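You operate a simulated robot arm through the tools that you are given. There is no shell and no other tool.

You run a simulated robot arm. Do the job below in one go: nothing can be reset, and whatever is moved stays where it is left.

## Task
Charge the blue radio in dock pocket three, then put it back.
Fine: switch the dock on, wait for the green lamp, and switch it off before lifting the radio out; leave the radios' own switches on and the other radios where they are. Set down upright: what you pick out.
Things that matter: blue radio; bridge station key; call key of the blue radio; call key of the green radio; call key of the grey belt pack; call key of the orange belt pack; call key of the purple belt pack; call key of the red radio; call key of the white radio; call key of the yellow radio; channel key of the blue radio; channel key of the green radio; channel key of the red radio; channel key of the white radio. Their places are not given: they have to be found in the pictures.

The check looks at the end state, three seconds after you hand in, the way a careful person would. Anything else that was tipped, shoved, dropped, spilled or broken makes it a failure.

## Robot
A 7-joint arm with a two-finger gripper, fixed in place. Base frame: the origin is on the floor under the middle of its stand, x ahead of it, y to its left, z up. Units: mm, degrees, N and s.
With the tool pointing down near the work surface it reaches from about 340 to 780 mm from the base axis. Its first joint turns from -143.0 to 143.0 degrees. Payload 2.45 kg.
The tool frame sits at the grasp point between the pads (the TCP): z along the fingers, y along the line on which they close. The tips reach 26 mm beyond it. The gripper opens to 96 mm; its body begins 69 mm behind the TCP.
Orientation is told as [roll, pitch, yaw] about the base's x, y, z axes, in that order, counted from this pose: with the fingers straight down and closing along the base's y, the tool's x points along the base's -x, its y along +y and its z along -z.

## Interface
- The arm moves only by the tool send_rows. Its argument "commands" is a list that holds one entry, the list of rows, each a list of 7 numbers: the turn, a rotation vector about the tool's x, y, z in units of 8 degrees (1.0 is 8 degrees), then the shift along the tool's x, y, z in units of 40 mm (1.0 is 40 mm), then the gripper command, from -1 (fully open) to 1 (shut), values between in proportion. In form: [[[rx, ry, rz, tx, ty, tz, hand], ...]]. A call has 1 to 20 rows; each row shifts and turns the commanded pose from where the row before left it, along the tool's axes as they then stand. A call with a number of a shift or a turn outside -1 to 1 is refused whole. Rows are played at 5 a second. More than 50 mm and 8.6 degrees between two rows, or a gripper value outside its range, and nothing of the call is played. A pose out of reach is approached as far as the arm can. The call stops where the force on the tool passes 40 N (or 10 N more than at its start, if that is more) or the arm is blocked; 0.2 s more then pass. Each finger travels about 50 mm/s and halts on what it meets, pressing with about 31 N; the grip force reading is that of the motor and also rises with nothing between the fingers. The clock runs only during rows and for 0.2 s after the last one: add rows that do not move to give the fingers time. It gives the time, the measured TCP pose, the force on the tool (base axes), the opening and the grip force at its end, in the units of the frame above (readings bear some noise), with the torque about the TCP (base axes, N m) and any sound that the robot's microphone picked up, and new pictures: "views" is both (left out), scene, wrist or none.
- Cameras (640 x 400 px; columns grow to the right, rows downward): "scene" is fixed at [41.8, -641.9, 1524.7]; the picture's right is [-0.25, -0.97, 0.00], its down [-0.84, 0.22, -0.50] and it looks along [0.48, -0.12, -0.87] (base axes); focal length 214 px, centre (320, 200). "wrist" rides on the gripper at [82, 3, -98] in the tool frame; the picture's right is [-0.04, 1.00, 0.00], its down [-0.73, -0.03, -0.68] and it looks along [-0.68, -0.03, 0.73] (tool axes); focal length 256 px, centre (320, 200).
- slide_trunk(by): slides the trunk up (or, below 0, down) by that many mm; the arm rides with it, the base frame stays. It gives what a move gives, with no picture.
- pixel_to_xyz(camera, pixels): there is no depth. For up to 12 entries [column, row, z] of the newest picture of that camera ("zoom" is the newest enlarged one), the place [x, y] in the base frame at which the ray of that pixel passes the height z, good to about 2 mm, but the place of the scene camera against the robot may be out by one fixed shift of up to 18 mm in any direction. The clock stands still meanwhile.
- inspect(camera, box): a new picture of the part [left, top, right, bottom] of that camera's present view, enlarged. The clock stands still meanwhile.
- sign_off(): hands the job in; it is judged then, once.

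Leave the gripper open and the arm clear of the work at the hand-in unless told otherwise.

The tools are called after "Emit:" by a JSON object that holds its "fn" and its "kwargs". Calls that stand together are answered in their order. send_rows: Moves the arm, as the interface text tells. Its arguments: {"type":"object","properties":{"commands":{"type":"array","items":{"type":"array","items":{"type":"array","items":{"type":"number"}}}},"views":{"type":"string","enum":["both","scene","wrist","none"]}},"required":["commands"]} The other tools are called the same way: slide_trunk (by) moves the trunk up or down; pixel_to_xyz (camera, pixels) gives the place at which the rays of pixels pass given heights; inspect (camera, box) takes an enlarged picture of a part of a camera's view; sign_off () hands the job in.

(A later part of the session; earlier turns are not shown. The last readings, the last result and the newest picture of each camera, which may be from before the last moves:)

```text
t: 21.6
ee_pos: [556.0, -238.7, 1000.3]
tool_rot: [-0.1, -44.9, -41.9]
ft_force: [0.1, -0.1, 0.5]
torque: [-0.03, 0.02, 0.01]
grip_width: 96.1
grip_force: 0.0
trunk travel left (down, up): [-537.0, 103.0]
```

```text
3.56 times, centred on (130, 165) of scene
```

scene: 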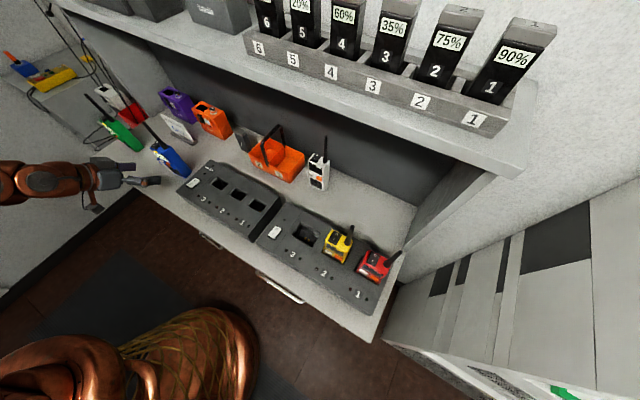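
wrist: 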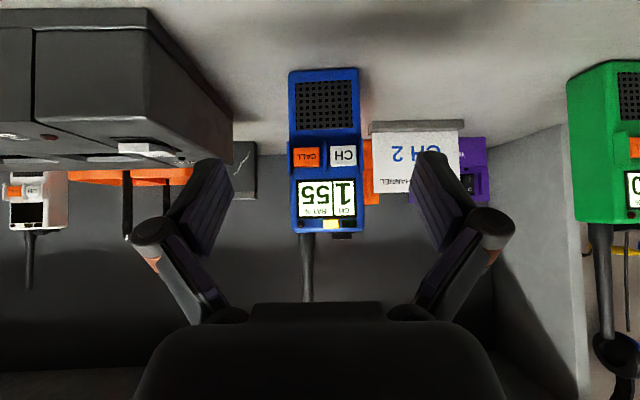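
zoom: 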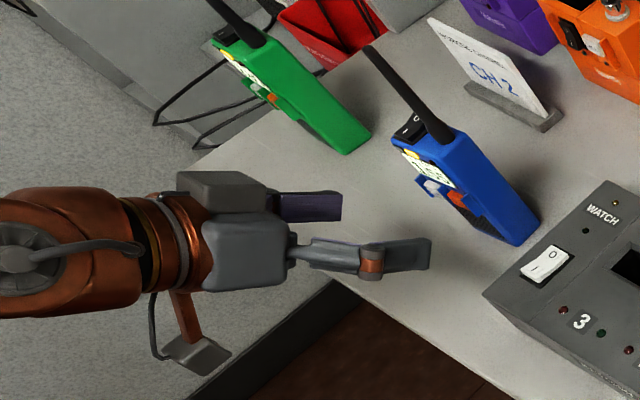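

The radio's face is centred within 2 mm (u≈324) and square to the hand within about 1°. I now move straight forward 90 mm so the pads straddle the radio's sides at z≈1002, above the key guards.

Emit:
{"fn": "send_rows", "kwargs": {"commands": [[[0, 0, 0, -0.54, 0.016, 0.52, -1], [0, 0, 0, -0.54, 0.016, 0.52, -1], [0, 0, 0, -0.54, 0.016, 0.52, -1], [0, 0, 0, 0, 0, 0, -1]]]}}

Emit:
{"fn": "inspect", "kwargs": {"camera": "scene", "box": [70, 90, 230, 190]}}

```text
t: 22.6
ee_pos: [624.0, -296.8, 1004.8]
tool_rot: [0.0, -45.0, -41.9]
ft_force: [0.5, -0.2, 0.2]
torque: [0.01, -0.01, 0.06]
grip_width: 96.0
grip_force: 0.1
trunk travel left (down, up): [-537.0, 103.0]
```

scene: 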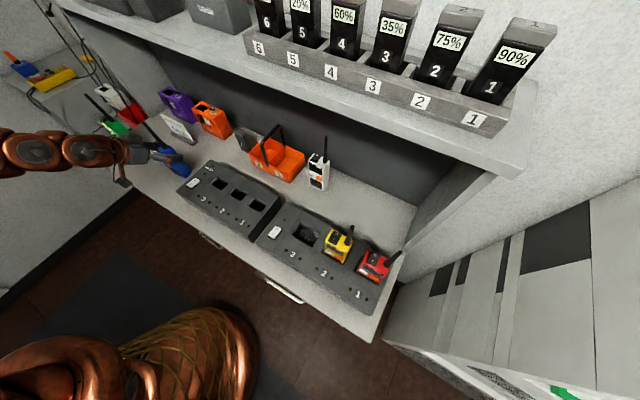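
wrist: 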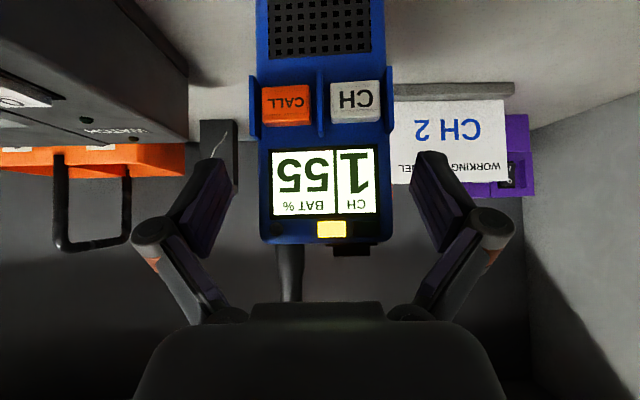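

```text
4.00 times, centred on (150, 140) of scene
```

zoom: 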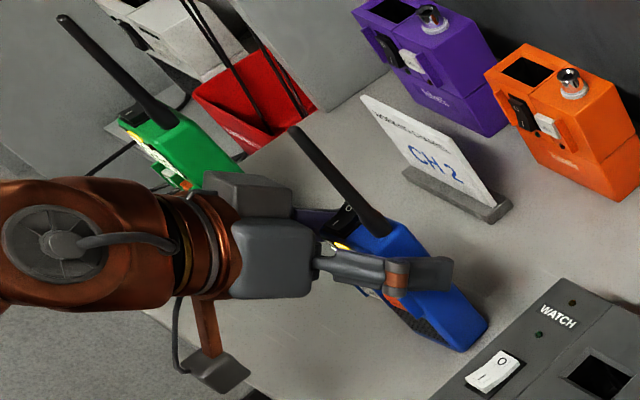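

The radio stands centred between the open fingers (guards u 250–395, finger tips 232/412), pads on its upper sides clear of keys and rocker. I close the gripper without moving.

Emit:
{"fn": "send_rows", "kwargs": {"commands": [[[0, 0, 0, 0, 0, 0, 1], [0, 0, 0, 0, 0, 0, 1], [0, 0, 0, 0, 0, 0, 1], [0, 0, 0, 0, 0, 0, 1], [0, 0, 0, 0, 0, 0, 1], [0, 0, 0, 0, 0, 0, 1]]]}}

Emit:
{"fn": "inspect", "kwargs": {"camera": "scene", "box": [70, 90, 230, 190]}}

```text
t: 23.9
ee_pos: [624.1, -296.3, 1004.3]
tool_rot: [0.0, -45.1, -42.0]
ft_force: [3.1, -0.8, 4.4]
torque: [-0.12, -0.13, 0.06]
grip_width: 57.7
grip_force: 30.8
trunk travel left (down, up): [-537.0, 103.0]
```

scene: 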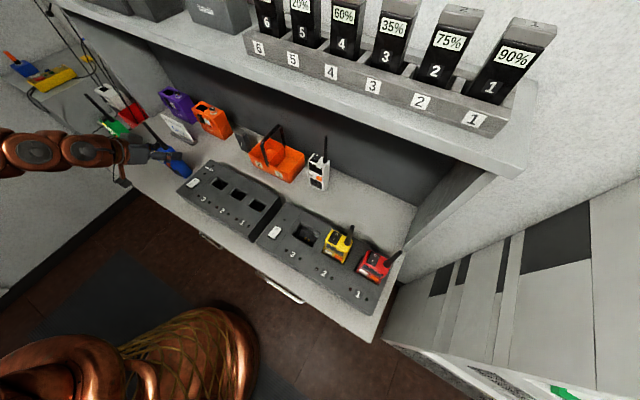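
wrist: 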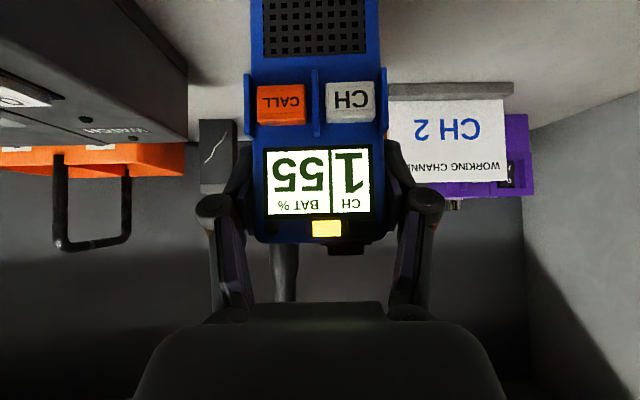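

```text
4.00 times, centred on (150, 140) of scene
```

zoom: 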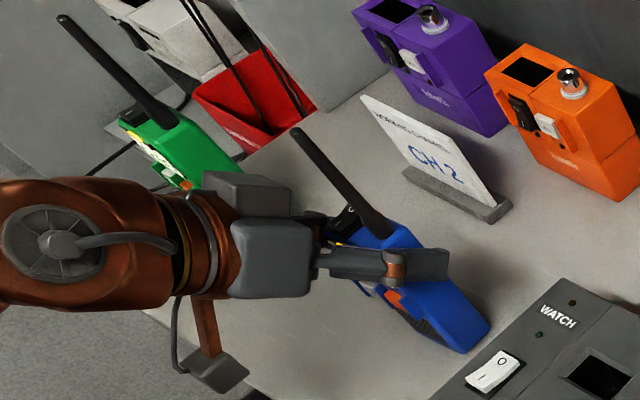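

Gripped: width 57.7 mm, force 31 N, radio centred. I record the pick pose (624.1,-296.3,1004.3, yaw -42). Now a straight lift of 30 mm first, to check the hold.

Emit:
{"fn": "send_rows", "kwargs": {"commands": [[[0, 0, 0, -0.265, 0, -0.265, 1], [0, 0, 0, -0.265, 0, -0.265, 1], [0, 0, 0, 0, 0, 0, 1], [0, 0, 0, 0, 0, 0, 1]]]}}

Emit:
{"fn": "inspect", "kwargs": {"camera": "scene", "box": [70, 90, 230, 190]}}

```text
t: 24.9
ee_pos: [624.1, -295.6, 1033.3]
tool_rot: [0.0, -45.1, -41.9]
ft_force: [0.8, -0.4, -3.9]
torque: [0.0, 0.01, 0.01]
grip_width: 57.5
grip_force: 30.8
trunk travel left (down, up): [-537.0, 103.0]
```

scene: 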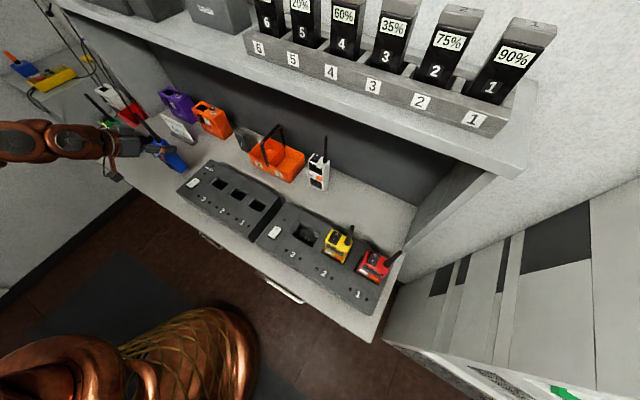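
wrist: 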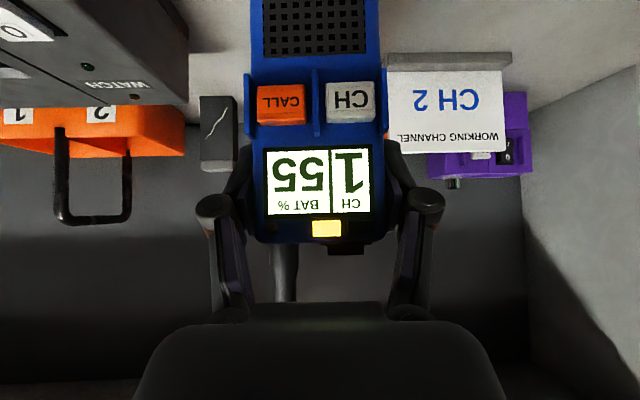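

```text
4.00 times, centred on (150, 140) of scene
```

zoom: 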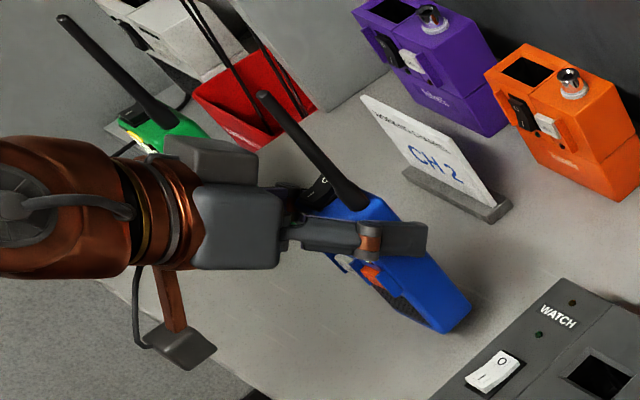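

Lift is clean (about 4 N weight, no slip in the wrist picture). I test whether the wrist zoom can look beyond the frame's upper edge (toward the radio's foot).

Emit:
{"fn": "inspect", "kwargs": {"camera": "wrist", "box": [160, 0, 480, 40]}}

```text
2.00 times, centred on (320, 20) of wrist
```

zoom: 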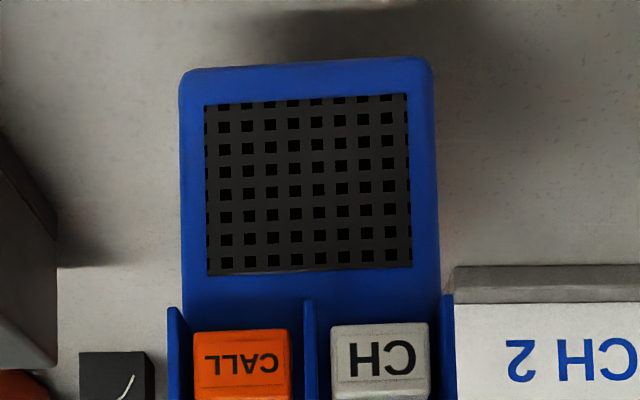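

The zoom does look beyond the frame and shows the radio's foot, useful for docking. Now I lift 65 mm more, back off 45 mm, and turn to yaw -45.

Emit:
{"fn": "send_rows", "kwargs": {"commands": [[[0, 0, 0, -0.4, 0, -0.4, 1], [0, 0, 0, -0.4, 0, -0.4, 1], [0, 0, 0, -0.35, 0, -0.35, 1], [0.133, 0, 0.133, 0.4, 0, -0.4, 1], [0.133, 0, 0.133, 0.4, 0, -0.4, 1], [0, 0, 0, 0, 0, 0, 1], [0, 0, 0, 0, 0, 0, 1]]]}}

```text
t: 26.6
ee_pos: [589.5, -267.1, 1099.4]
tool_rot: [0.0, -45.0, -45.0]
ft_force: [-0.2, 0.2, -3.5]
torque: [-0.02, -0.01, 0.0]
grip_width: 57.6
grip_force: 31.3
trunk travel left (down, up): [-537.0, 103.0]
```

scene: 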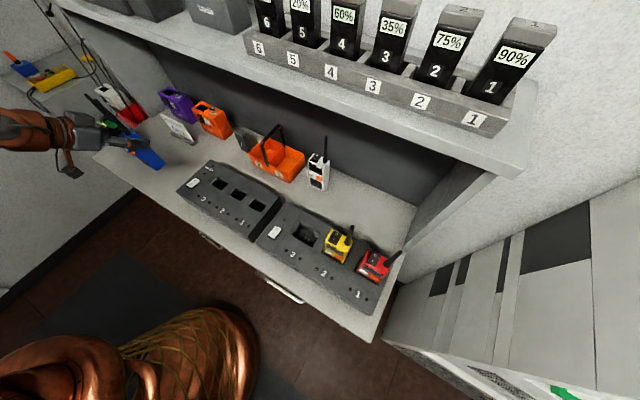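
wrist: 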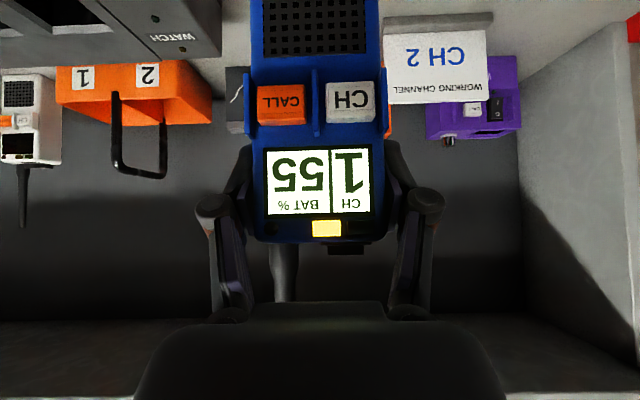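

Held well at (589.5,-267.1,1099.4). Now travel along the counter to above the radio dock: S from 228 to -282 (tool -y, 510 mm), radio foot at z≈998, clear of the docks.

Emit:
{"fn": "send_rows", "kwargs": {"commands": [[[0, 0, 0, 0, -0.797, 0, 1], [0, 0, 0, 0, -0.797, 0, 1], [0, 0, 0, 0, -0.797, 0, 1], [0, 0, 0, 0, -0.797, 0, 1], [0, 0, 0, 0, -0.797, 0, 1], [0, 0, 0, 0, -0.797, 0, 1], [0, 0, 0, 0, -0.797, 0, 1], [0, 0, 0, 0, -0.797, 0, 1], [0, 0, 0, 0, -0.797, 0, 1], [0, 0, 0, 0, -0.797, 0, 1], [0, 0, 0, 0, -0.797, 0, 1], [0, 0, 0, 0, -0.797, 0, 1], [0, 0, 0, 0, -0.797, 0, 1], [0, 0, 0, 0, -0.797, 0, 1], [0, 0, 0, 0, -0.797, 0, 1], [0, 0, 0, 0, -0.797, 0, 1], [0, 0, 0, 0, 0, 0, 1], [0, 0, 0, 0, 0, 0, 1]]]}}

Emit:
{"fn": "inspect", "kwargs": {"camera": "scene", "box": [230, 160, 390, 260]}}

Emit:
{"fn": "inspect", "kwargs": {"camera": "wrist", "box": [160, 0, 480, 40]}}

```text
t: 30.4
ee_pos: [227.6, -628.8, 1097.5]
tool_rot: [0.0, -45.1, -44.9]
ft_force: [0.3, 0.8, -3.7]
torque: [-0.01, 0.0, -0.01]
grip_width: 57.6
grip_force: 31.2
trunk travel left (down, up): [-537.0, 103.0]
```

scene: 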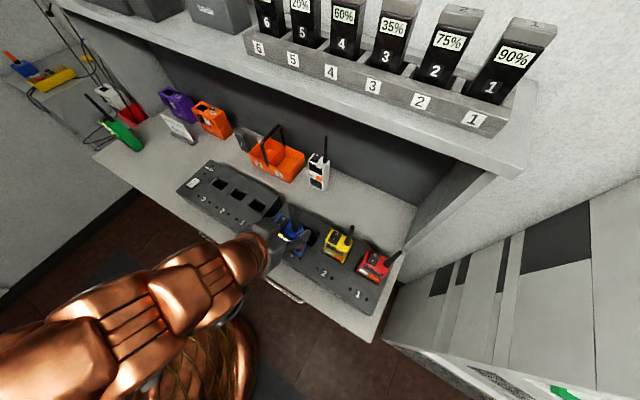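
wrist: 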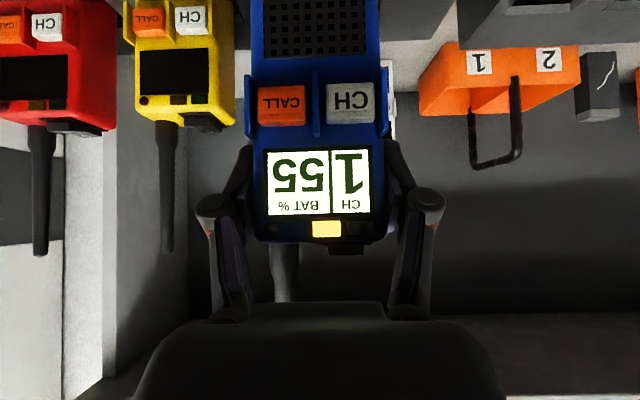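

```text
4.00 times, centred on (310, 210) of scene
```

zoom: 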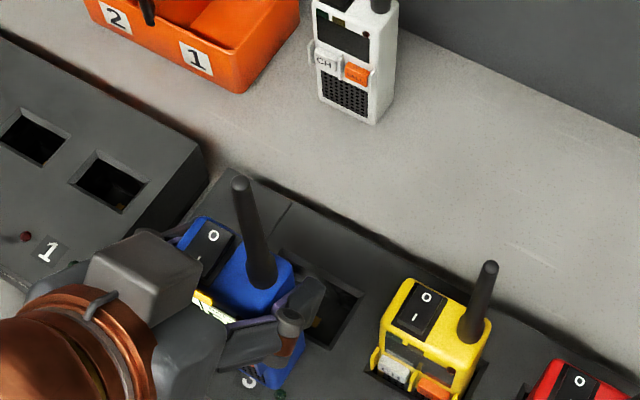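

```text
2.00 times, centred on (320, 20) of wrist
```

zoom: 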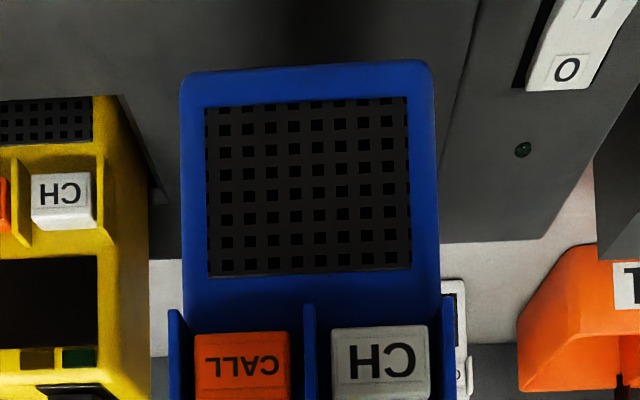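

The radio hangs at S≈-283.7, D≈605.6, in front of pocket 3, foot at ~z 996. I move forward 59 mm to above the pocket and lower to foot ≈ 962 (about 11 mm above the dock top), then compare in the zooms.

Emit:
{"fn": "send_rows", "kwargs": {"commands": [[[0, 0, 0, -0.52, 0.015, 0.52, 1], [0, 0, 0, -0.52, 0.015, 0.52, 1], [0, 0, 0, 0.31, 0, 0.31, 1], [0, 0, 0, 0.31, 0, 0.31, 1], [0, 0, 0, 0, 0, 0, 1], [0, 0, 0, 0, 0, 0, 1]]]}}

Emit:
{"fn": "inspect", "kwargs": {"camera": "scene", "box": [270, 190, 366, 250]}}

Emit:
{"fn": "inspect", "kwargs": {"camera": "wrist", "box": [160, 0, 480, 10]}}

```text
t: 31.8
ee_pos: [271.7, -670.4, 1063.1]
tool_rot: [0.0, -45.1, -44.9]
ft_force: [0.0, 0.3, -3.4]
torque: [-0.01, -0.02, -0.02]
grip_width: 57.6
grip_force: 31.0
trunk travel left (down, up): [-537.0, 103.0]
```

scene: 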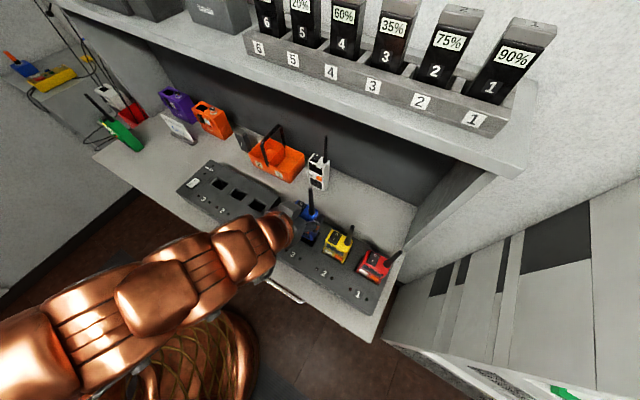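
wrist: 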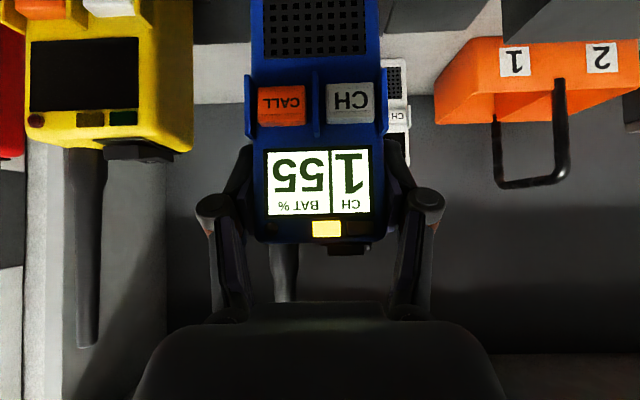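

```text
6.67 times, centred on (318, 220) of scene
```

zoom: 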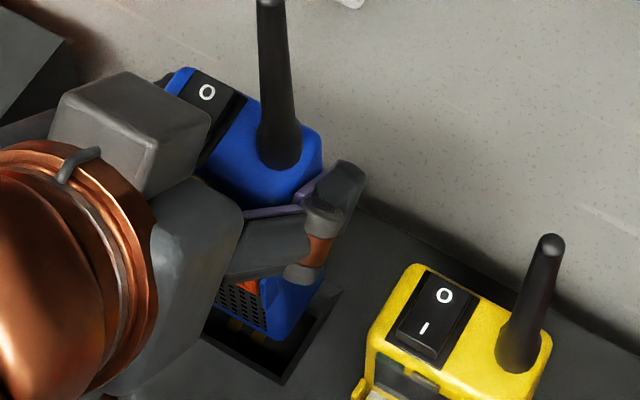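

```text
2.00 times, centred on (320, 5) of wrist
```

zoom: 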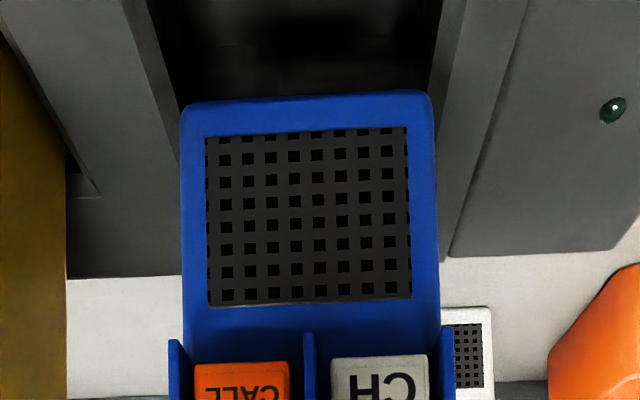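

Over the pocket: TCP (271.7,-670.4,1063.1), D≈666. In the scene zoom the foot's front-right part is inside the pocket outline with gaps on front and right. I try a tighter look at the foot below the frame's top edge and at the scene's pocket area.

Emit:
{"fn": "inspect", "kwargs": {"camera": "wrist", "box": [220, -100, 420, 20]}}

Emit:
{"fn": "inspect", "kwargs": {"camera": "scene", "box": [296, 222, 336, 247]}}

```text
refused: -100 is not a number from 0 to 400
```

```text
16.00 times, centred on (316, 234) of scene
```

zoom: 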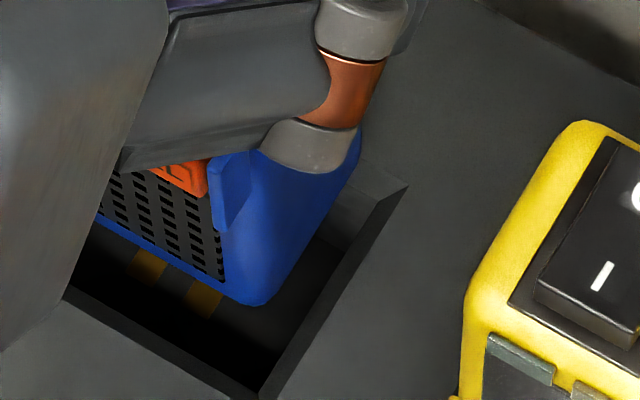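

The 16× zoom shows the foot's corner at (255,303) and the pocket's outer right edge from (272,397) to (405,185). I convert these to get relative offsets (the camera shift cancels).

Emit:
{"fn": "pixel_to_xyz", "kwargs": {"camera": "zoom", "pixels": [[255, 303, 962], [258, 303, 958], [272, 397, 951], [405, 185, 951], [345, 180, 962], [62, 290, 951], [100, 215, 962], [258, 385, 945], [375, 200, 945]]}}

```text
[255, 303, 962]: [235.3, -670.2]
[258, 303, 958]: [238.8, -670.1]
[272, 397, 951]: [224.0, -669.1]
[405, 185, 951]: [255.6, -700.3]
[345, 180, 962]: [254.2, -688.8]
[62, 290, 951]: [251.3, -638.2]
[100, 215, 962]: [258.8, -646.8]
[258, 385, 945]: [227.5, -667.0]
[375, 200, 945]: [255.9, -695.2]
```

Relative to the pocket the foot looks about 1 mm off in S and roughly 4 mm too far back. I take a wider wrist zoom that reaches farther past the top edge to see the pocket's front edge as a cross-check.

Emit:
{"fn": "inspect", "kwargs": {"camera": "wrist", "box": [120, 0, 520, 2]}}

```text
1.60 times, centred on (320, 1) of wrist
```

zoom: 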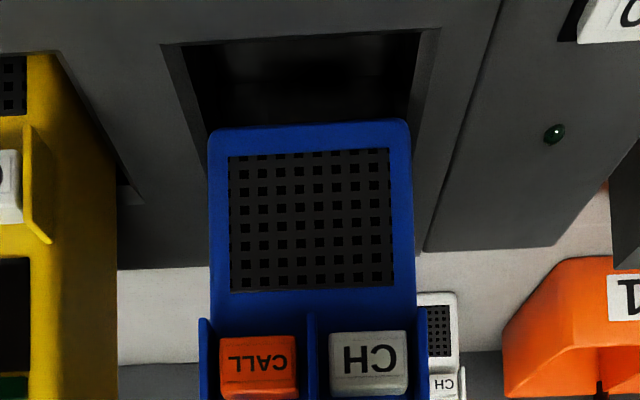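

The wider view shows the pocket's front edge (160,45)-(440,30) and the foot (209–411, y≈123): the foot sits about 5–6 mm too far back and ~1 mm left. I shift 5.5 mm toward the robot, 0.8 mm right, and lower 8 mm (foot ~3 mm above the dock).

Emit:
{"fn": "send_rows", "kwargs": {"commands": [[[0, 0, 0, 0.097, -0.02, -0.097, 1], [0, 0, 0, 0, 0, 0, 1], [0, 0, 0, 0.141, 0, 0.141, 1], [0, 0, 0, 0, 0, 0, 1], [0, 0, 0, 0, 0, 0, 1]]]}}

Emit:
{"fn": "inspect", "kwargs": {"camera": "wrist", "box": [120, 0, 520, 2]}}

Emit:
{"fn": "inspect", "kwargs": {"camera": "scene", "box": [296, 222, 336, 247]}}

```text
t: 33.0
ee_pos: [268.1, -665.1, 1056.1]
tool_rot: [-0.1, -45.0, -45.0]
ft_force: [0.4, -0.1, -4.1]
torque: [-0.02, -0.01, 0.0]
grip_width: 57.7
grip_force: 30.8
trunk travel left (down, up): [-537.0, 103.0]
```

scene: 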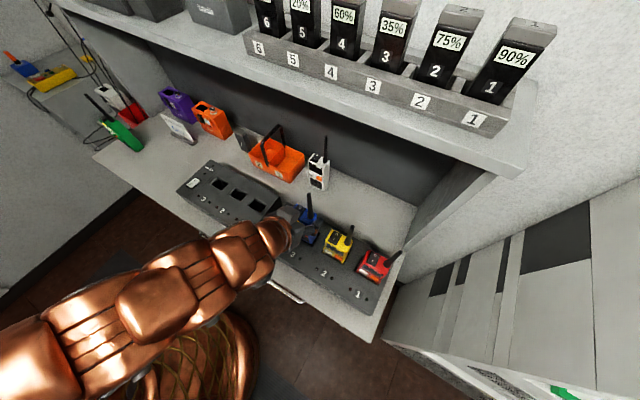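
wrist: 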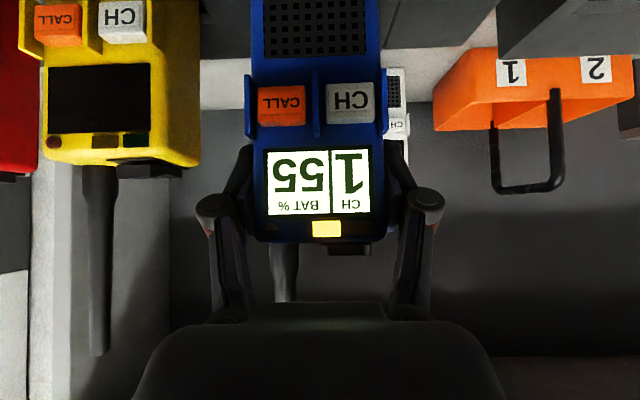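

```text
1.60 times, centred on (320, 1) of wrist
```

zoom: 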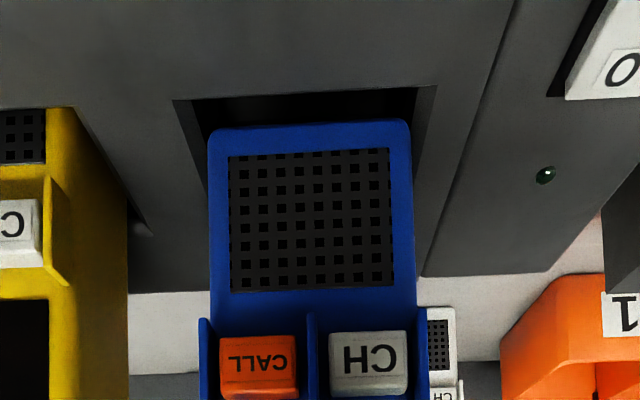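

```text
16.00 times, centred on (316, 234) of scene
```

zoom: 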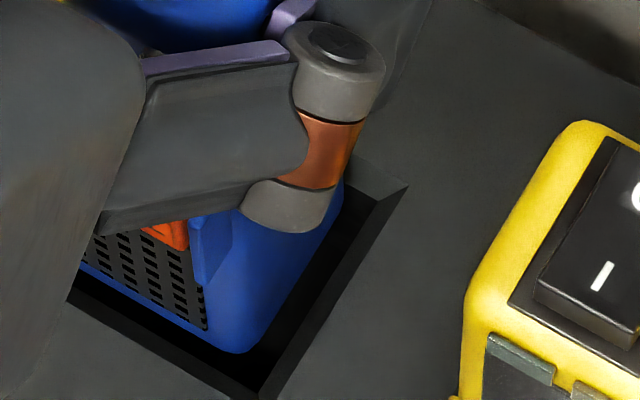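

Foot now about 5 mm behind the pocket's outer front edge (≈4 mm is centred) and about 1 mm left. The scene zoom shows dark gaps at front and right. I check numbers with the foot corner at (245,352).

Emit:
{"fn": "pixel_to_xyz", "kwargs": {"camera": "zoom", "pixels": [[240, 354, 955], [262, 345, 955], [272, 397, 951], [405, 185, 951], [345, 192, 957], [85, 268, 955], [66, 300, 951]]}}

```text
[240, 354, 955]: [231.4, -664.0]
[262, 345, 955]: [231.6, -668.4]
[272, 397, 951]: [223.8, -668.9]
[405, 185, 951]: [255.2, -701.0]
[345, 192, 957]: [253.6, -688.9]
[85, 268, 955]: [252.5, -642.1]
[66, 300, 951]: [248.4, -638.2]
```

Alignment is within about 1 mm both ways. I begin lowering: 12 mm in 4 mm steps, watching the force.

Emit:
{"fn": "send_rows", "kwargs": {"commands": [[[0, 0, 0, 0.0707, -0.0125, 0.0707, 1], [0, 0, 0, 0.0707, 0, 0.0707, 1], [0, 0, 0, 0.0707, 0, 0.0707, 1], [0, 0, 0, 0, 0, 0, 1]]]}}

Emit:
{"fn": "inspect", "kwargs": {"camera": "scene", "box": [296, 222, 336, 247]}}

Emit:
{"fn": "inspect", "kwargs": {"camera": "wrist", "box": [120, 0, 520, 2]}}

```text
t: 34.0
ee_pos: [266.6, -666.3, 1044.0]
tool_rot: [-0.1, -45.0, -45.0]
ft_force: [0.7, -1.6, -4.1]
torque: [-0.14, -0.05, -0.06]
grip_width: 57.8
grip_force: 31.0
trunk travel left (down, up): [-537.0, 103.0]
```

scene: 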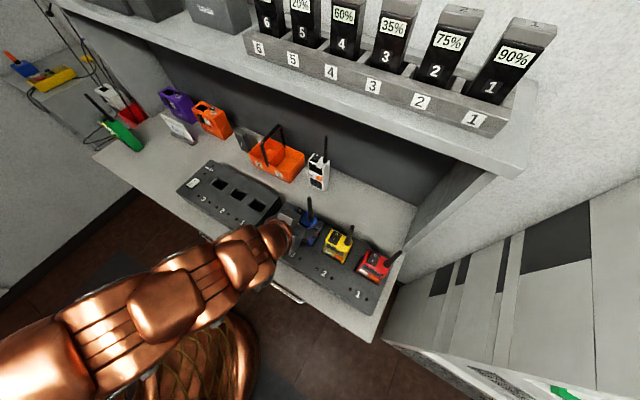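
wrist: 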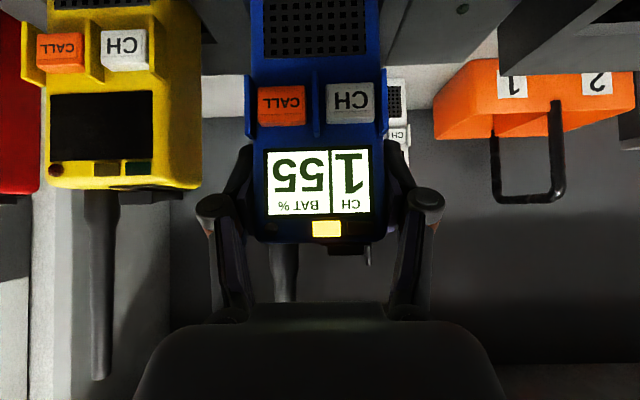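

```text
16.00 times, centred on (316, 234) of scene
```

zoom: 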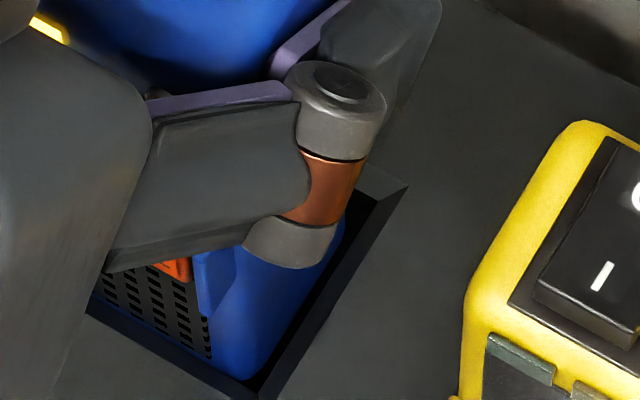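

```text
1.60 times, centred on (320, 1) of wrist
```

zoom: 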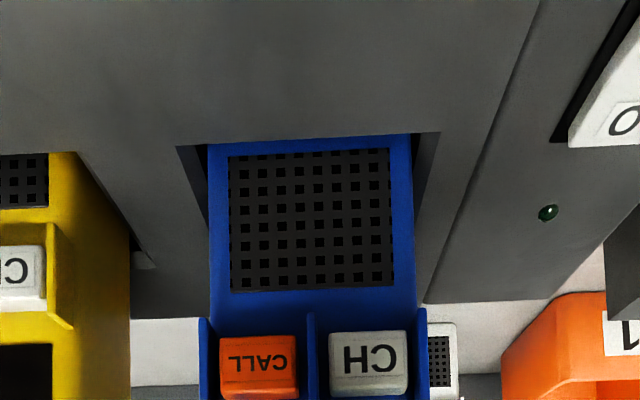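

Foot is about 8 mm in, light lateral force of 1.6 N toward the wall, so I shift 1 mm toward the wall and go down 12 mm more.

Emit:
{"fn": "send_rows", "kwargs": {"commands": [[[0, 0, 0, -0.0177, 0, 0.0177, 1], [0, 0, 0, 0.0707, 0, 0.0707, 1], [0, 0, 0, 0.0707, 0, 0.0707, 1], [0, 0, 0, 0.0707, 0, 0.0707, 1], [0, 0, 0, 0, 0, 0, 1]]], "views": "wrist"}}

```text
t: 35.1
ee_pos: [267.7, -667.3, 1032.5]
tool_rot: [-0.1, -45.0, -44.9]
ft_force: [0.2, -0.6, -3.9]
torque: [0.02, -0.04, -0.02]
grip_width: 57.8
grip_force: 31.2
trunk travel left (down, up): [-537.0, 103.0]
```

wrist: 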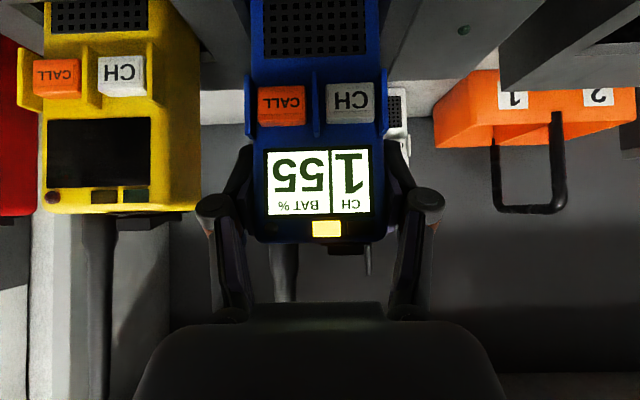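

Clean sliding (side forces <1 N). By the yellow radio's keys (v≈77 vs. target ≈110) there are about 13 mm to go. I lower 10 mm more.

Emit:
{"fn": "send_rows", "kwargs": {"commands": [[[0, 0, 0, 0.0707, 0, 0.0707, 1], [0, 0, 0, 0.0707, 0, 0.0707, 1], [0, 0, 0, 0.035, 0, 0.035, 1], [0, 0, 0, 0, 0, 0, 1]]], "views": "wrist"}}

```text
t: 36.1
ee_pos: [268.1, -666.8, 1024.0]
tool_rot: [0.0, -45.0, -44.9]
ft_force: [0.1, -0.1, -3.9]
torque: [-0.04, 0.01, 0.0]
grip_width: 57.6
grip_force: 30.7
trunk travel left (down, up): [-537.0, 103.0]
```

wrist: 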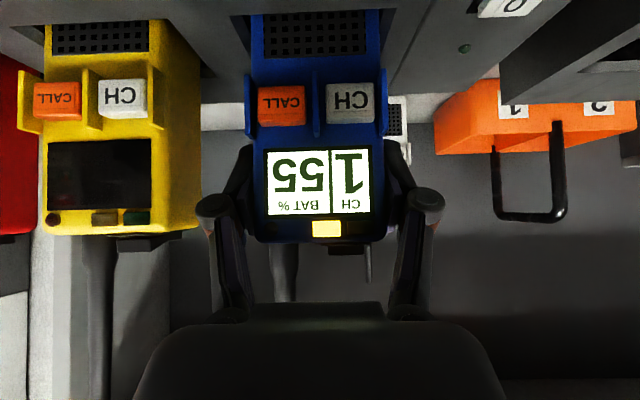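

Nearly level with the yellow radio (v≈99 vs ≈110). Now 2 mm steps, watching for the vertical force to unload.

Emit:
{"fn": "send_rows", "kwargs": {"commands": [[[0, 0, 0, 0.035, 0, 0.035, 1], [0, 0, 0, 0.018, 0, 0.018, 1], [0, 0, 0, 0, 0, 0, 1]]], "views": "none"}}

```text
t: 37.0
ee_pos: [267.7, -666.4, 1018.9]
tool_rot: [0.0, -44.9, -44.9]
ft_force: [0.3, -0.2, -2.9]
torque: [-0.01, 0.0, -0.01]
grip_width: 57.6
grip_force: 30.9
trunk travel left (down, up): [-537.0, 103.0]
```

Force still about the weight (-2.9 N). One more 1 mm step at a time.

Emit:
{"fn": "send_rows", "kwargs": {"commands": [[[0, 0, 0, 0.018, 0, 0.018, 1], [0, 0, 0, 0, 0, 0, 1]]], "views": "none"}}

Emit:
{"fn": "send_rows", "kwargs": {"commands": [[[0, 0, 0, 0.018, 0, 0.018, 1], [0, 0, 0, 0, 0, 0, 1]]], "views": "wrist"}}

```text
t: 37.5
ee_pos: [268.1, -666.5, 1018.5]
tool_rot: [0.0, -44.9, -45.1]
ft_force: [0.2, 0.1, -3.8]
torque: [0.0, 0.01, 0.02]
grip_width: 57.5
grip_force: 31.3
trunk travel left (down, up): [-537.0, 103.0]
```

```text
t: 38.1
ee_pos: [268.1, -667.4, 1016.9]
tool_rot: [0.0, -45.0, -44.9]
ft_force: [-0.8, -0.1, -3.0]
torque: [0.01, -0.01, -0.01]
grip_width: 57.7
grip_force: 30.9
trunk travel left (down, up): [-537.0, 103.0]
```

wrist: 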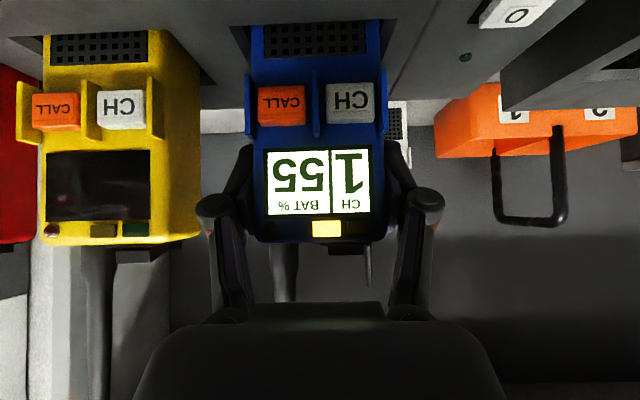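

Keys are now level with the yellow radio's (v≈110). Key spacing suggests blue sits a few mm nearer to me than yellow, so I shift it 2 mm toward the wall while watching side force.

Emit:
{"fn": "send_rows", "kwargs": {"commands": [[[0, 0, 0, -0.0177, 0, 0.0177, 1], [0, 0, 0, -0.0177, 0, 0.0177, 1], [0, 0, 0, 0, 0, 0, 1]]], "views": "none"}}

```text
t: 39.0
ee_pos: [268.0, -667.7, 1017.4]
tool_rot: [-0.1, -45.1, -45.0]
ft_force: [0.1, 0.5, -3.9]
torque: [0.0, -0.01, -0.03]
grip_width: 57.8
grip_force: 31.2
trunk travel left (down, up): [-537.0, 103.0]
```

No side force. I continue down in 1 mm steps until the weight is taken.

Emit:
{"fn": "send_rows", "kwargs": {"commands": [[[0, 0, 0, 0.018, 0, 0.018, 1], [0, 0, 0, 0, 0, 0, 1], [0, 0, 0, 0, 0, 0, 1]]], "views": "none"}}

Emit:
{"fn": "send_rows", "kwargs": {"commands": [[[0, 0, 0, 0.018, 0, 0.018, 1], [0, 0, 0, 0, 0, 0, 1], [0, 0, 0, 0, 0, 0, 1]]], "views": "none"}}

Emit:
{"fn": "send_rows", "kwargs": {"commands": [[[0, 0, 0, 0.018, 0, 0.018, 1], [0, 0, 0, 0, 0, 0, 1], [0, 0, 0, 0, 0, 0, 1]]], "views": "wrist"}}

```text
t: 39.8
ee_pos: [269.4, -667.6, 1016.2]
tool_rot: [0.0, -45.0, -45.0]
ft_force: [0.2, -0.4, -3.2]
torque: [0.0, -0.05, 0.02]
grip_width: 57.5
grip_force: 31.2
trunk travel left (down, up): [-537.0, 103.0]
```

```text
t: 40.5
ee_pos: [268.4, -667.0, 1016.4]
tool_rot: [0.0, -45.0, -44.9]
ft_force: [0.4, -0.6, 3.8]
torque: [-0.1, 0.16, 0.07]
grip_width: 57.5
grip_force: 31.1
trunk travel left (down, up): [-537.0, 103.0]
```

```text
t: 41.4
ee_pos: [268.4, -667.5, 1015.7]
tool_rot: [0.0, -45.2, -44.9]
ft_force: [-0.1, 0.4, 10.3]
torque: [0.12, 0.29, -0.01]
grip_width: 57.6
grip_force: 30.6
trunk travel left (down, up): [-537.0, 103.0]
```

wrist: 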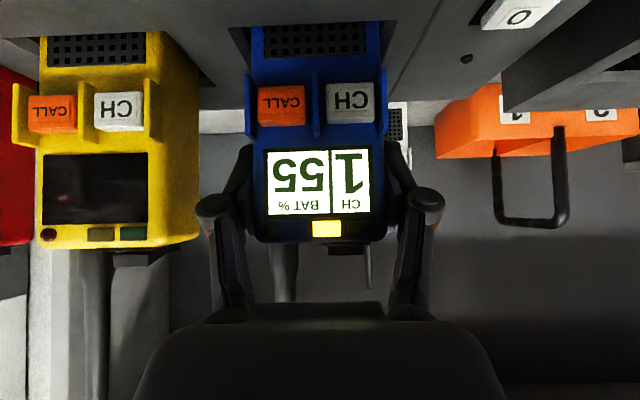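

Contact: vertical force rose to +10 N, so the radio is seated (TCP z≈1016, keys level with yellow). I relieve 1.5 mm, then open only to about 75 mm so the right finger stays clear of the yellow radio.

Emit:
{"fn": "send_rows", "kwargs": {"commands": [[[0, 0, 0, -0.027, 0, -0.027, 1], [0, 0, 0, 0, 0, 0, 1], [0, 0, 0, 0, 0, 0, -0.3], [0, 0, 0, 0, 0, 0, -0.56], [0, 0, 0, 0, 0, 0, -0.56], [0, 0, 0, 0, 0, 0, -0.56]]]}}

Emit:
{"fn": "inspect", "kwargs": {"camera": "scene", "box": [270, 190, 366, 250]}}

```text
t: 42.8
ee_pos: [268.4, -667.7, 1015.2]
tool_rot: [0.0, -44.9, -44.9]
ft_force: [0.4, -0.6, -1.1]
torque: [-0.02, -0.01, -0.03]
grip_width: 74.9
grip_force: 0.0
trunk travel left (down, up): [-537.0, 103.0]
```

scene: 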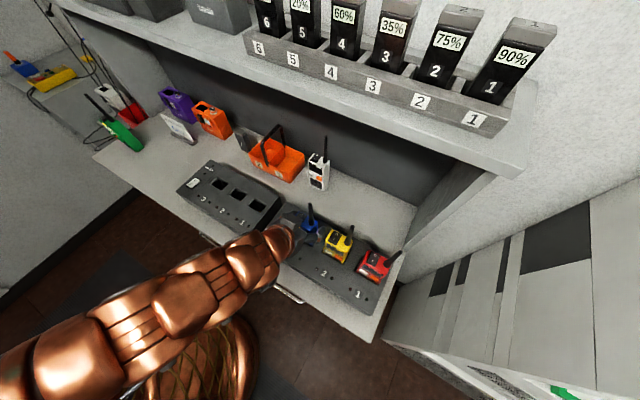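
wrist: 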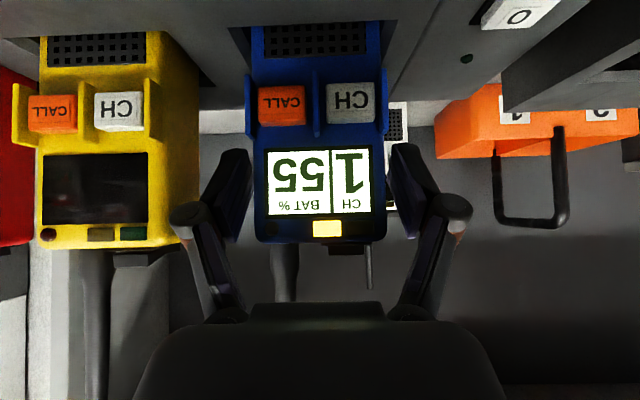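

```text
6.67 times, centred on (318, 220) of scene
```

zoom: 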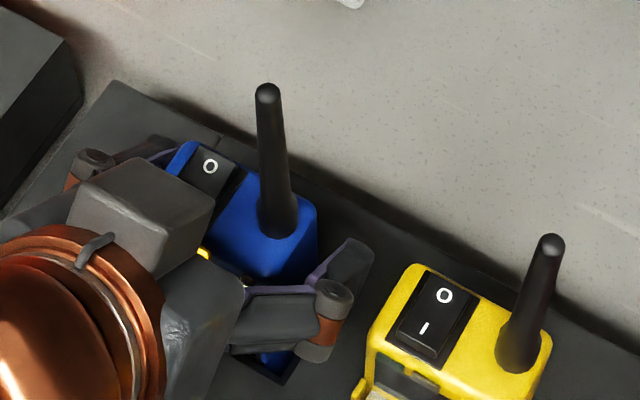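

Released: width 75, radio stays upright in pocket 3. Re-grasp pose noted: (268.4,-667.7,1015.2). I withdraw along the tool axis (back and up) 130 mm.

Emit:
{"fn": "send_rows", "kwargs": {"commands": [[[0, 0, 0, 0, 0, -0.3, -0.56], [0, 0, 0, 0, 0, -0.6, -0.56], [0, 0, 0, 0, 0, -0.8, -0.56], [0, 0, 0, 0, 0, -0.8, -0.56], [0, 0, 0, 0, 0, -0.8, -0.56], [0, 0, 0, 0, 0, 0, -0.56]]]}}

Emit:
{"fn": "inspect", "kwargs": {"camera": "scene", "box": [250, 180, 410, 280]}}

```text
t: 44.1
ee_pos: [202.8, -601.8, 1107.8]
tool_rot: [0.0, -44.9, -45.0]
ft_force: [0.5, -0.8, 0.2]
torque: [0.0, 0.01, -0.02]
grip_width: 74.6
grip_force: 0.0
trunk travel left (down, up): [-537.0, 103.0]
```

scene: 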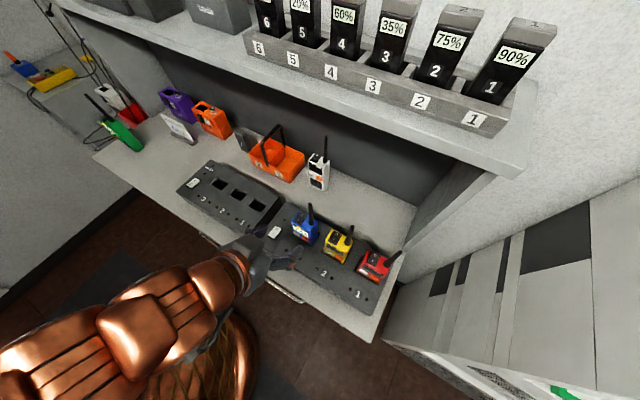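
wrist: 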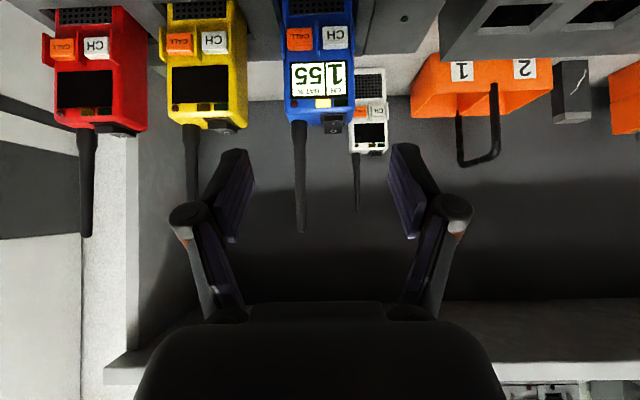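

```text
4.00 times, centred on (330, 230) of scene
```

zoom: 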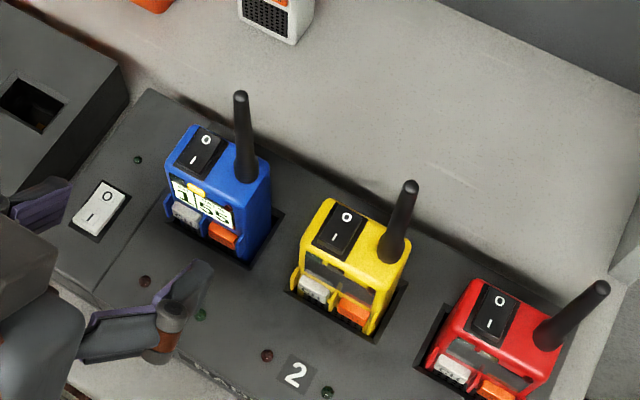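

The blue radio sits upright in pocket 3 like the others. Next the dock switch: rocker slot centre is at about D 623, S -204, with the "I" end toward me (D≈604–614). I close the fingers, move left 78 mm, then down to just above the I end.

Emit:
{"fn": "send_rows", "kwargs": {"commands": [[[0, 0, 0, 0, 0.65, 0, 1], [0, 0, 0, 0, 0.65, 0, 1], [0, 0, 0, 0, 0.65, 0, 1], [0, 0, 0, 0, 0, 0, 1], [0, 0, 0, 0.4125, 0, 0.742, 1], [0, 0, 0, 0.4125, 0, 0.742, 1], [0, 0, 0, 0.35, 0, 0.64, 1], [0, 0, 0, 0, 0, 0, 1]]]}}

Emit:
{"fn": "inspect", "kwargs": {"camera": "scene", "box": [240, 200, 336, 260]}}

Emit:
{"fn": "inspect", "kwargs": {"camera": "wrist", "box": [160, 0, 480, 120]}}

```text
t: 46.0
ee_pos: [277.8, -565.8, 1017.4]
tool_rot: [0.0, -45.1, -45.0]
ft_force: [-0.3, -0.2, 0.0]
torque: [0.0, -0.02, 0.0]
grip_width: 0.0
grip_force: 28.6
trunk travel left (down, up): [-537.0, 103.0]
```

scene: 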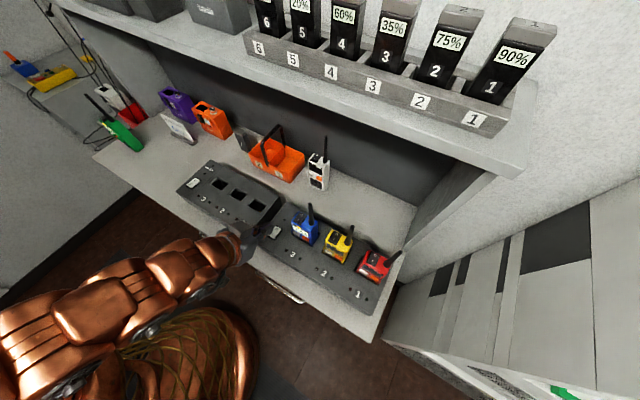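
wrist: 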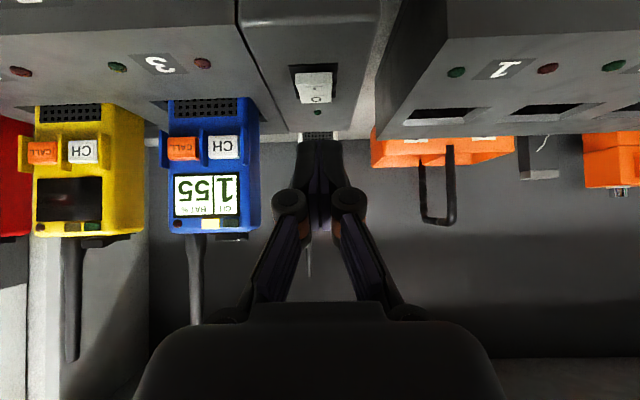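

```text
6.67 times, centred on (288, 230) of scene
```

zoom: 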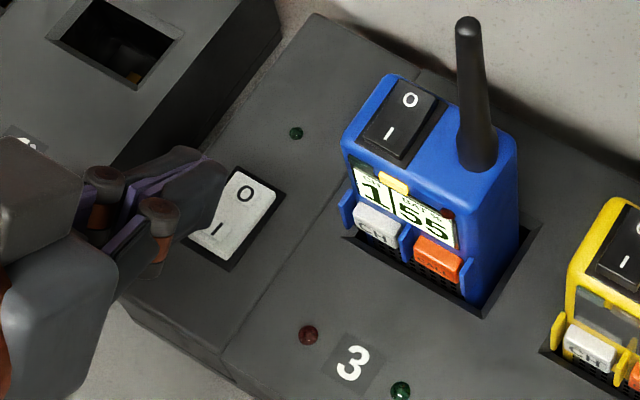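

```text
2.00 times, centred on (320, 60) of wrist
```

zoom: 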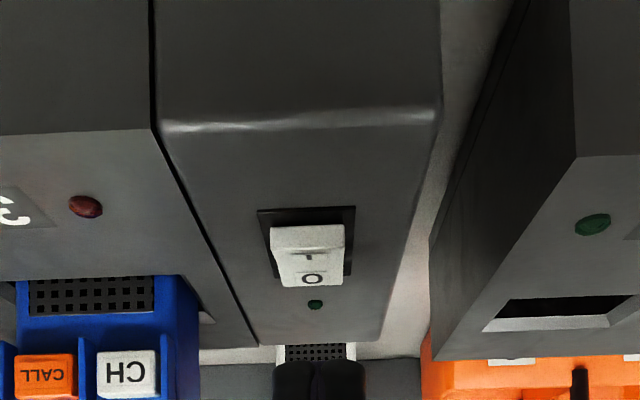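

TCP at D 596.5, S -203.6; the rocker centre reads about 3 mm to the right and its I end at D≈610. I shift 6 mm forward, 3 mm right and lower so the fingertip corner is ~5 mm above the I end.

Emit:
{"fn": "send_rows", "kwargs": {"commands": [[[0, 0, 0, 0.186, -0.0375, 0.292, 1], [0, 0, 0, 0.186, -0.0375, 0.292, 1], [0, 0, 0, 0, 0, 0, 1]]]}}

Emit:
{"fn": "inspect", "kwargs": {"camera": "scene", "box": [256, 216, 296, 241]}}

Emit:
{"fn": "inspect", "kwargs": {"camera": "wrist", "box": [240, 60, 400, 160]}}

```text
t: 46.8
ee_pos: [280.2, -571.8, 988.3]
tool_rot: [0.0, -45.0, -45.0]
ft_force: [-1.1, -0.5, 0.4]
torque: [0.0, -0.01, 0.03]
grip_width: 0.1
grip_force: 29.0
trunk travel left (down, up): [-537.0, 103.0]
```

scene: 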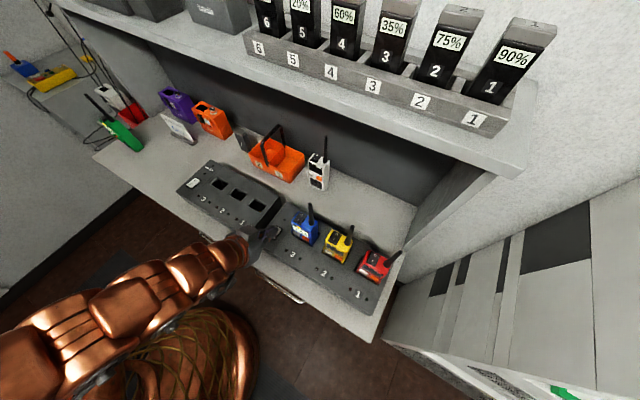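
wrist: 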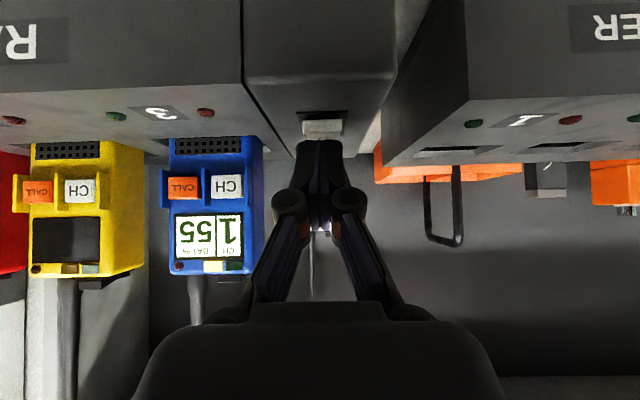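

```text
16.00 times, centred on (276, 228) of scene
```

zoom: 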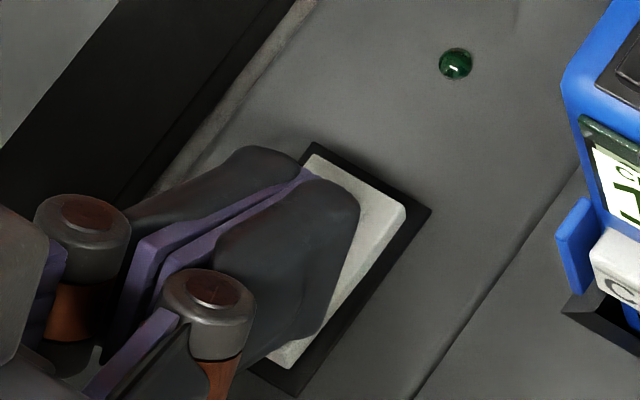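

```text
4.00 times, centred on (320, 110) of wrist
```

zoom: 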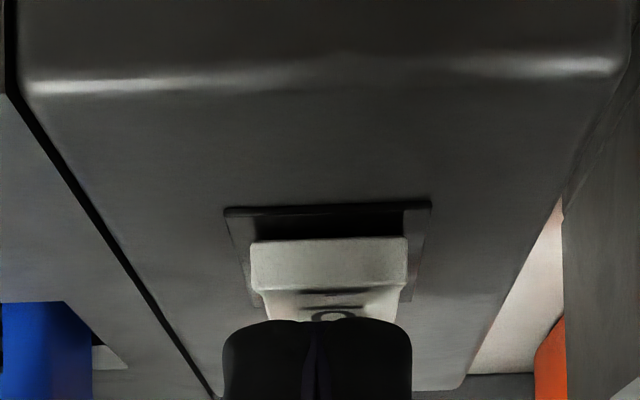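

The fingertip corner (D≈613, z≈962) is right over the "I" mark (D≈615), clear of the O half. I press straight down in small steps, watching the force and any click.

Emit:
{"fn": "send_rows", "kwargs": {"commands": [[[0, 0, 0, 0.035, 0, 0.035, 1], [0, 0, 0, 0.035, 0, 0.035, 1], [0, 0, 0, 0, 0, 0, 1]]], "views": "none"}}

Emit:
{"fn": "send_rows", "kwargs": {"commands": [[[0, 0, 0, 0.035, 0, 0.035, 1], [0, 0, 0, 0, 0, 0, 1]]], "views": "none"}}

```text
t: 47.5
ee_pos: [279.9, -573.6, 985.7]
tool_rot: [0.0, -44.9, -45.0]
ft_force: [0.5, 0.7, 0.7]
torque: [-0.01, 0.0, -0.01]
grip_width: 0.0
grip_force: 28.5
trunk travel left (down, up): [-537.0, 103.0]
```

```text
t: 48.1
ee_pos: [279.3, -572.5, 983.9]
tool_rot: [0.0, -45.1, -44.9]
ft_force: [2.9, 1.5, 9.8]
torque: [-0.04, -0.11, 0.02]
grip_width: 6.0
grip_force: 28.7
trunk travel left (down, up): [-537.0, 103.0]
```

Contact with about 10 N at z≈984; the fingers spread a little (6 mm). I press 2 mm further.

Emit:
{"fn": "send_rows", "kwargs": {"commands": [[[0, 0, 0, 0.035, 0, 0.035, 1], [0, 0, 0, 0, 0, 0, 1]]], "views": "wrist"}}

Emit:
{"fn": "inspect", "kwargs": {"camera": "scene", "box": [256, 216, 316, 253]}}

```text
t: 48.8
ee_pos: [278.9, -573.2, 984.4]
tool_rot: [-0.2, -45.3, -44.9]
ft_force: [6.4, -0.3, 31.2]
torque: [-0.19, -0.37, 0.05]
grip_width: 6.1
grip_force: 28.7
trunk travel left (down, up): [-537.0, 103.0]
```

wrist: 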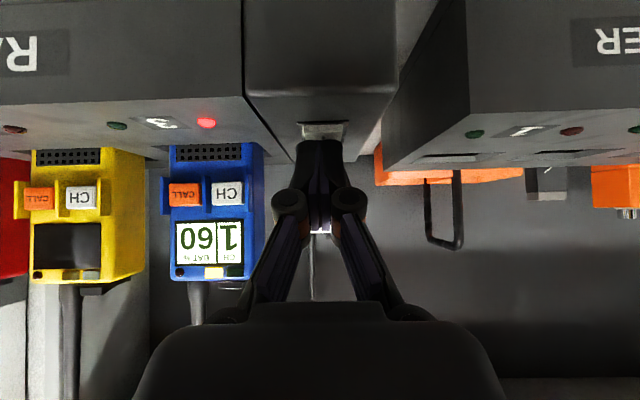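

```text
10.67 times, centred on (286, 234) of scene
```

zoom: 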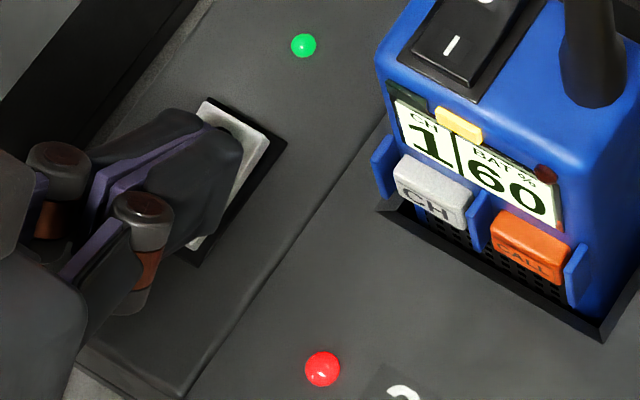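

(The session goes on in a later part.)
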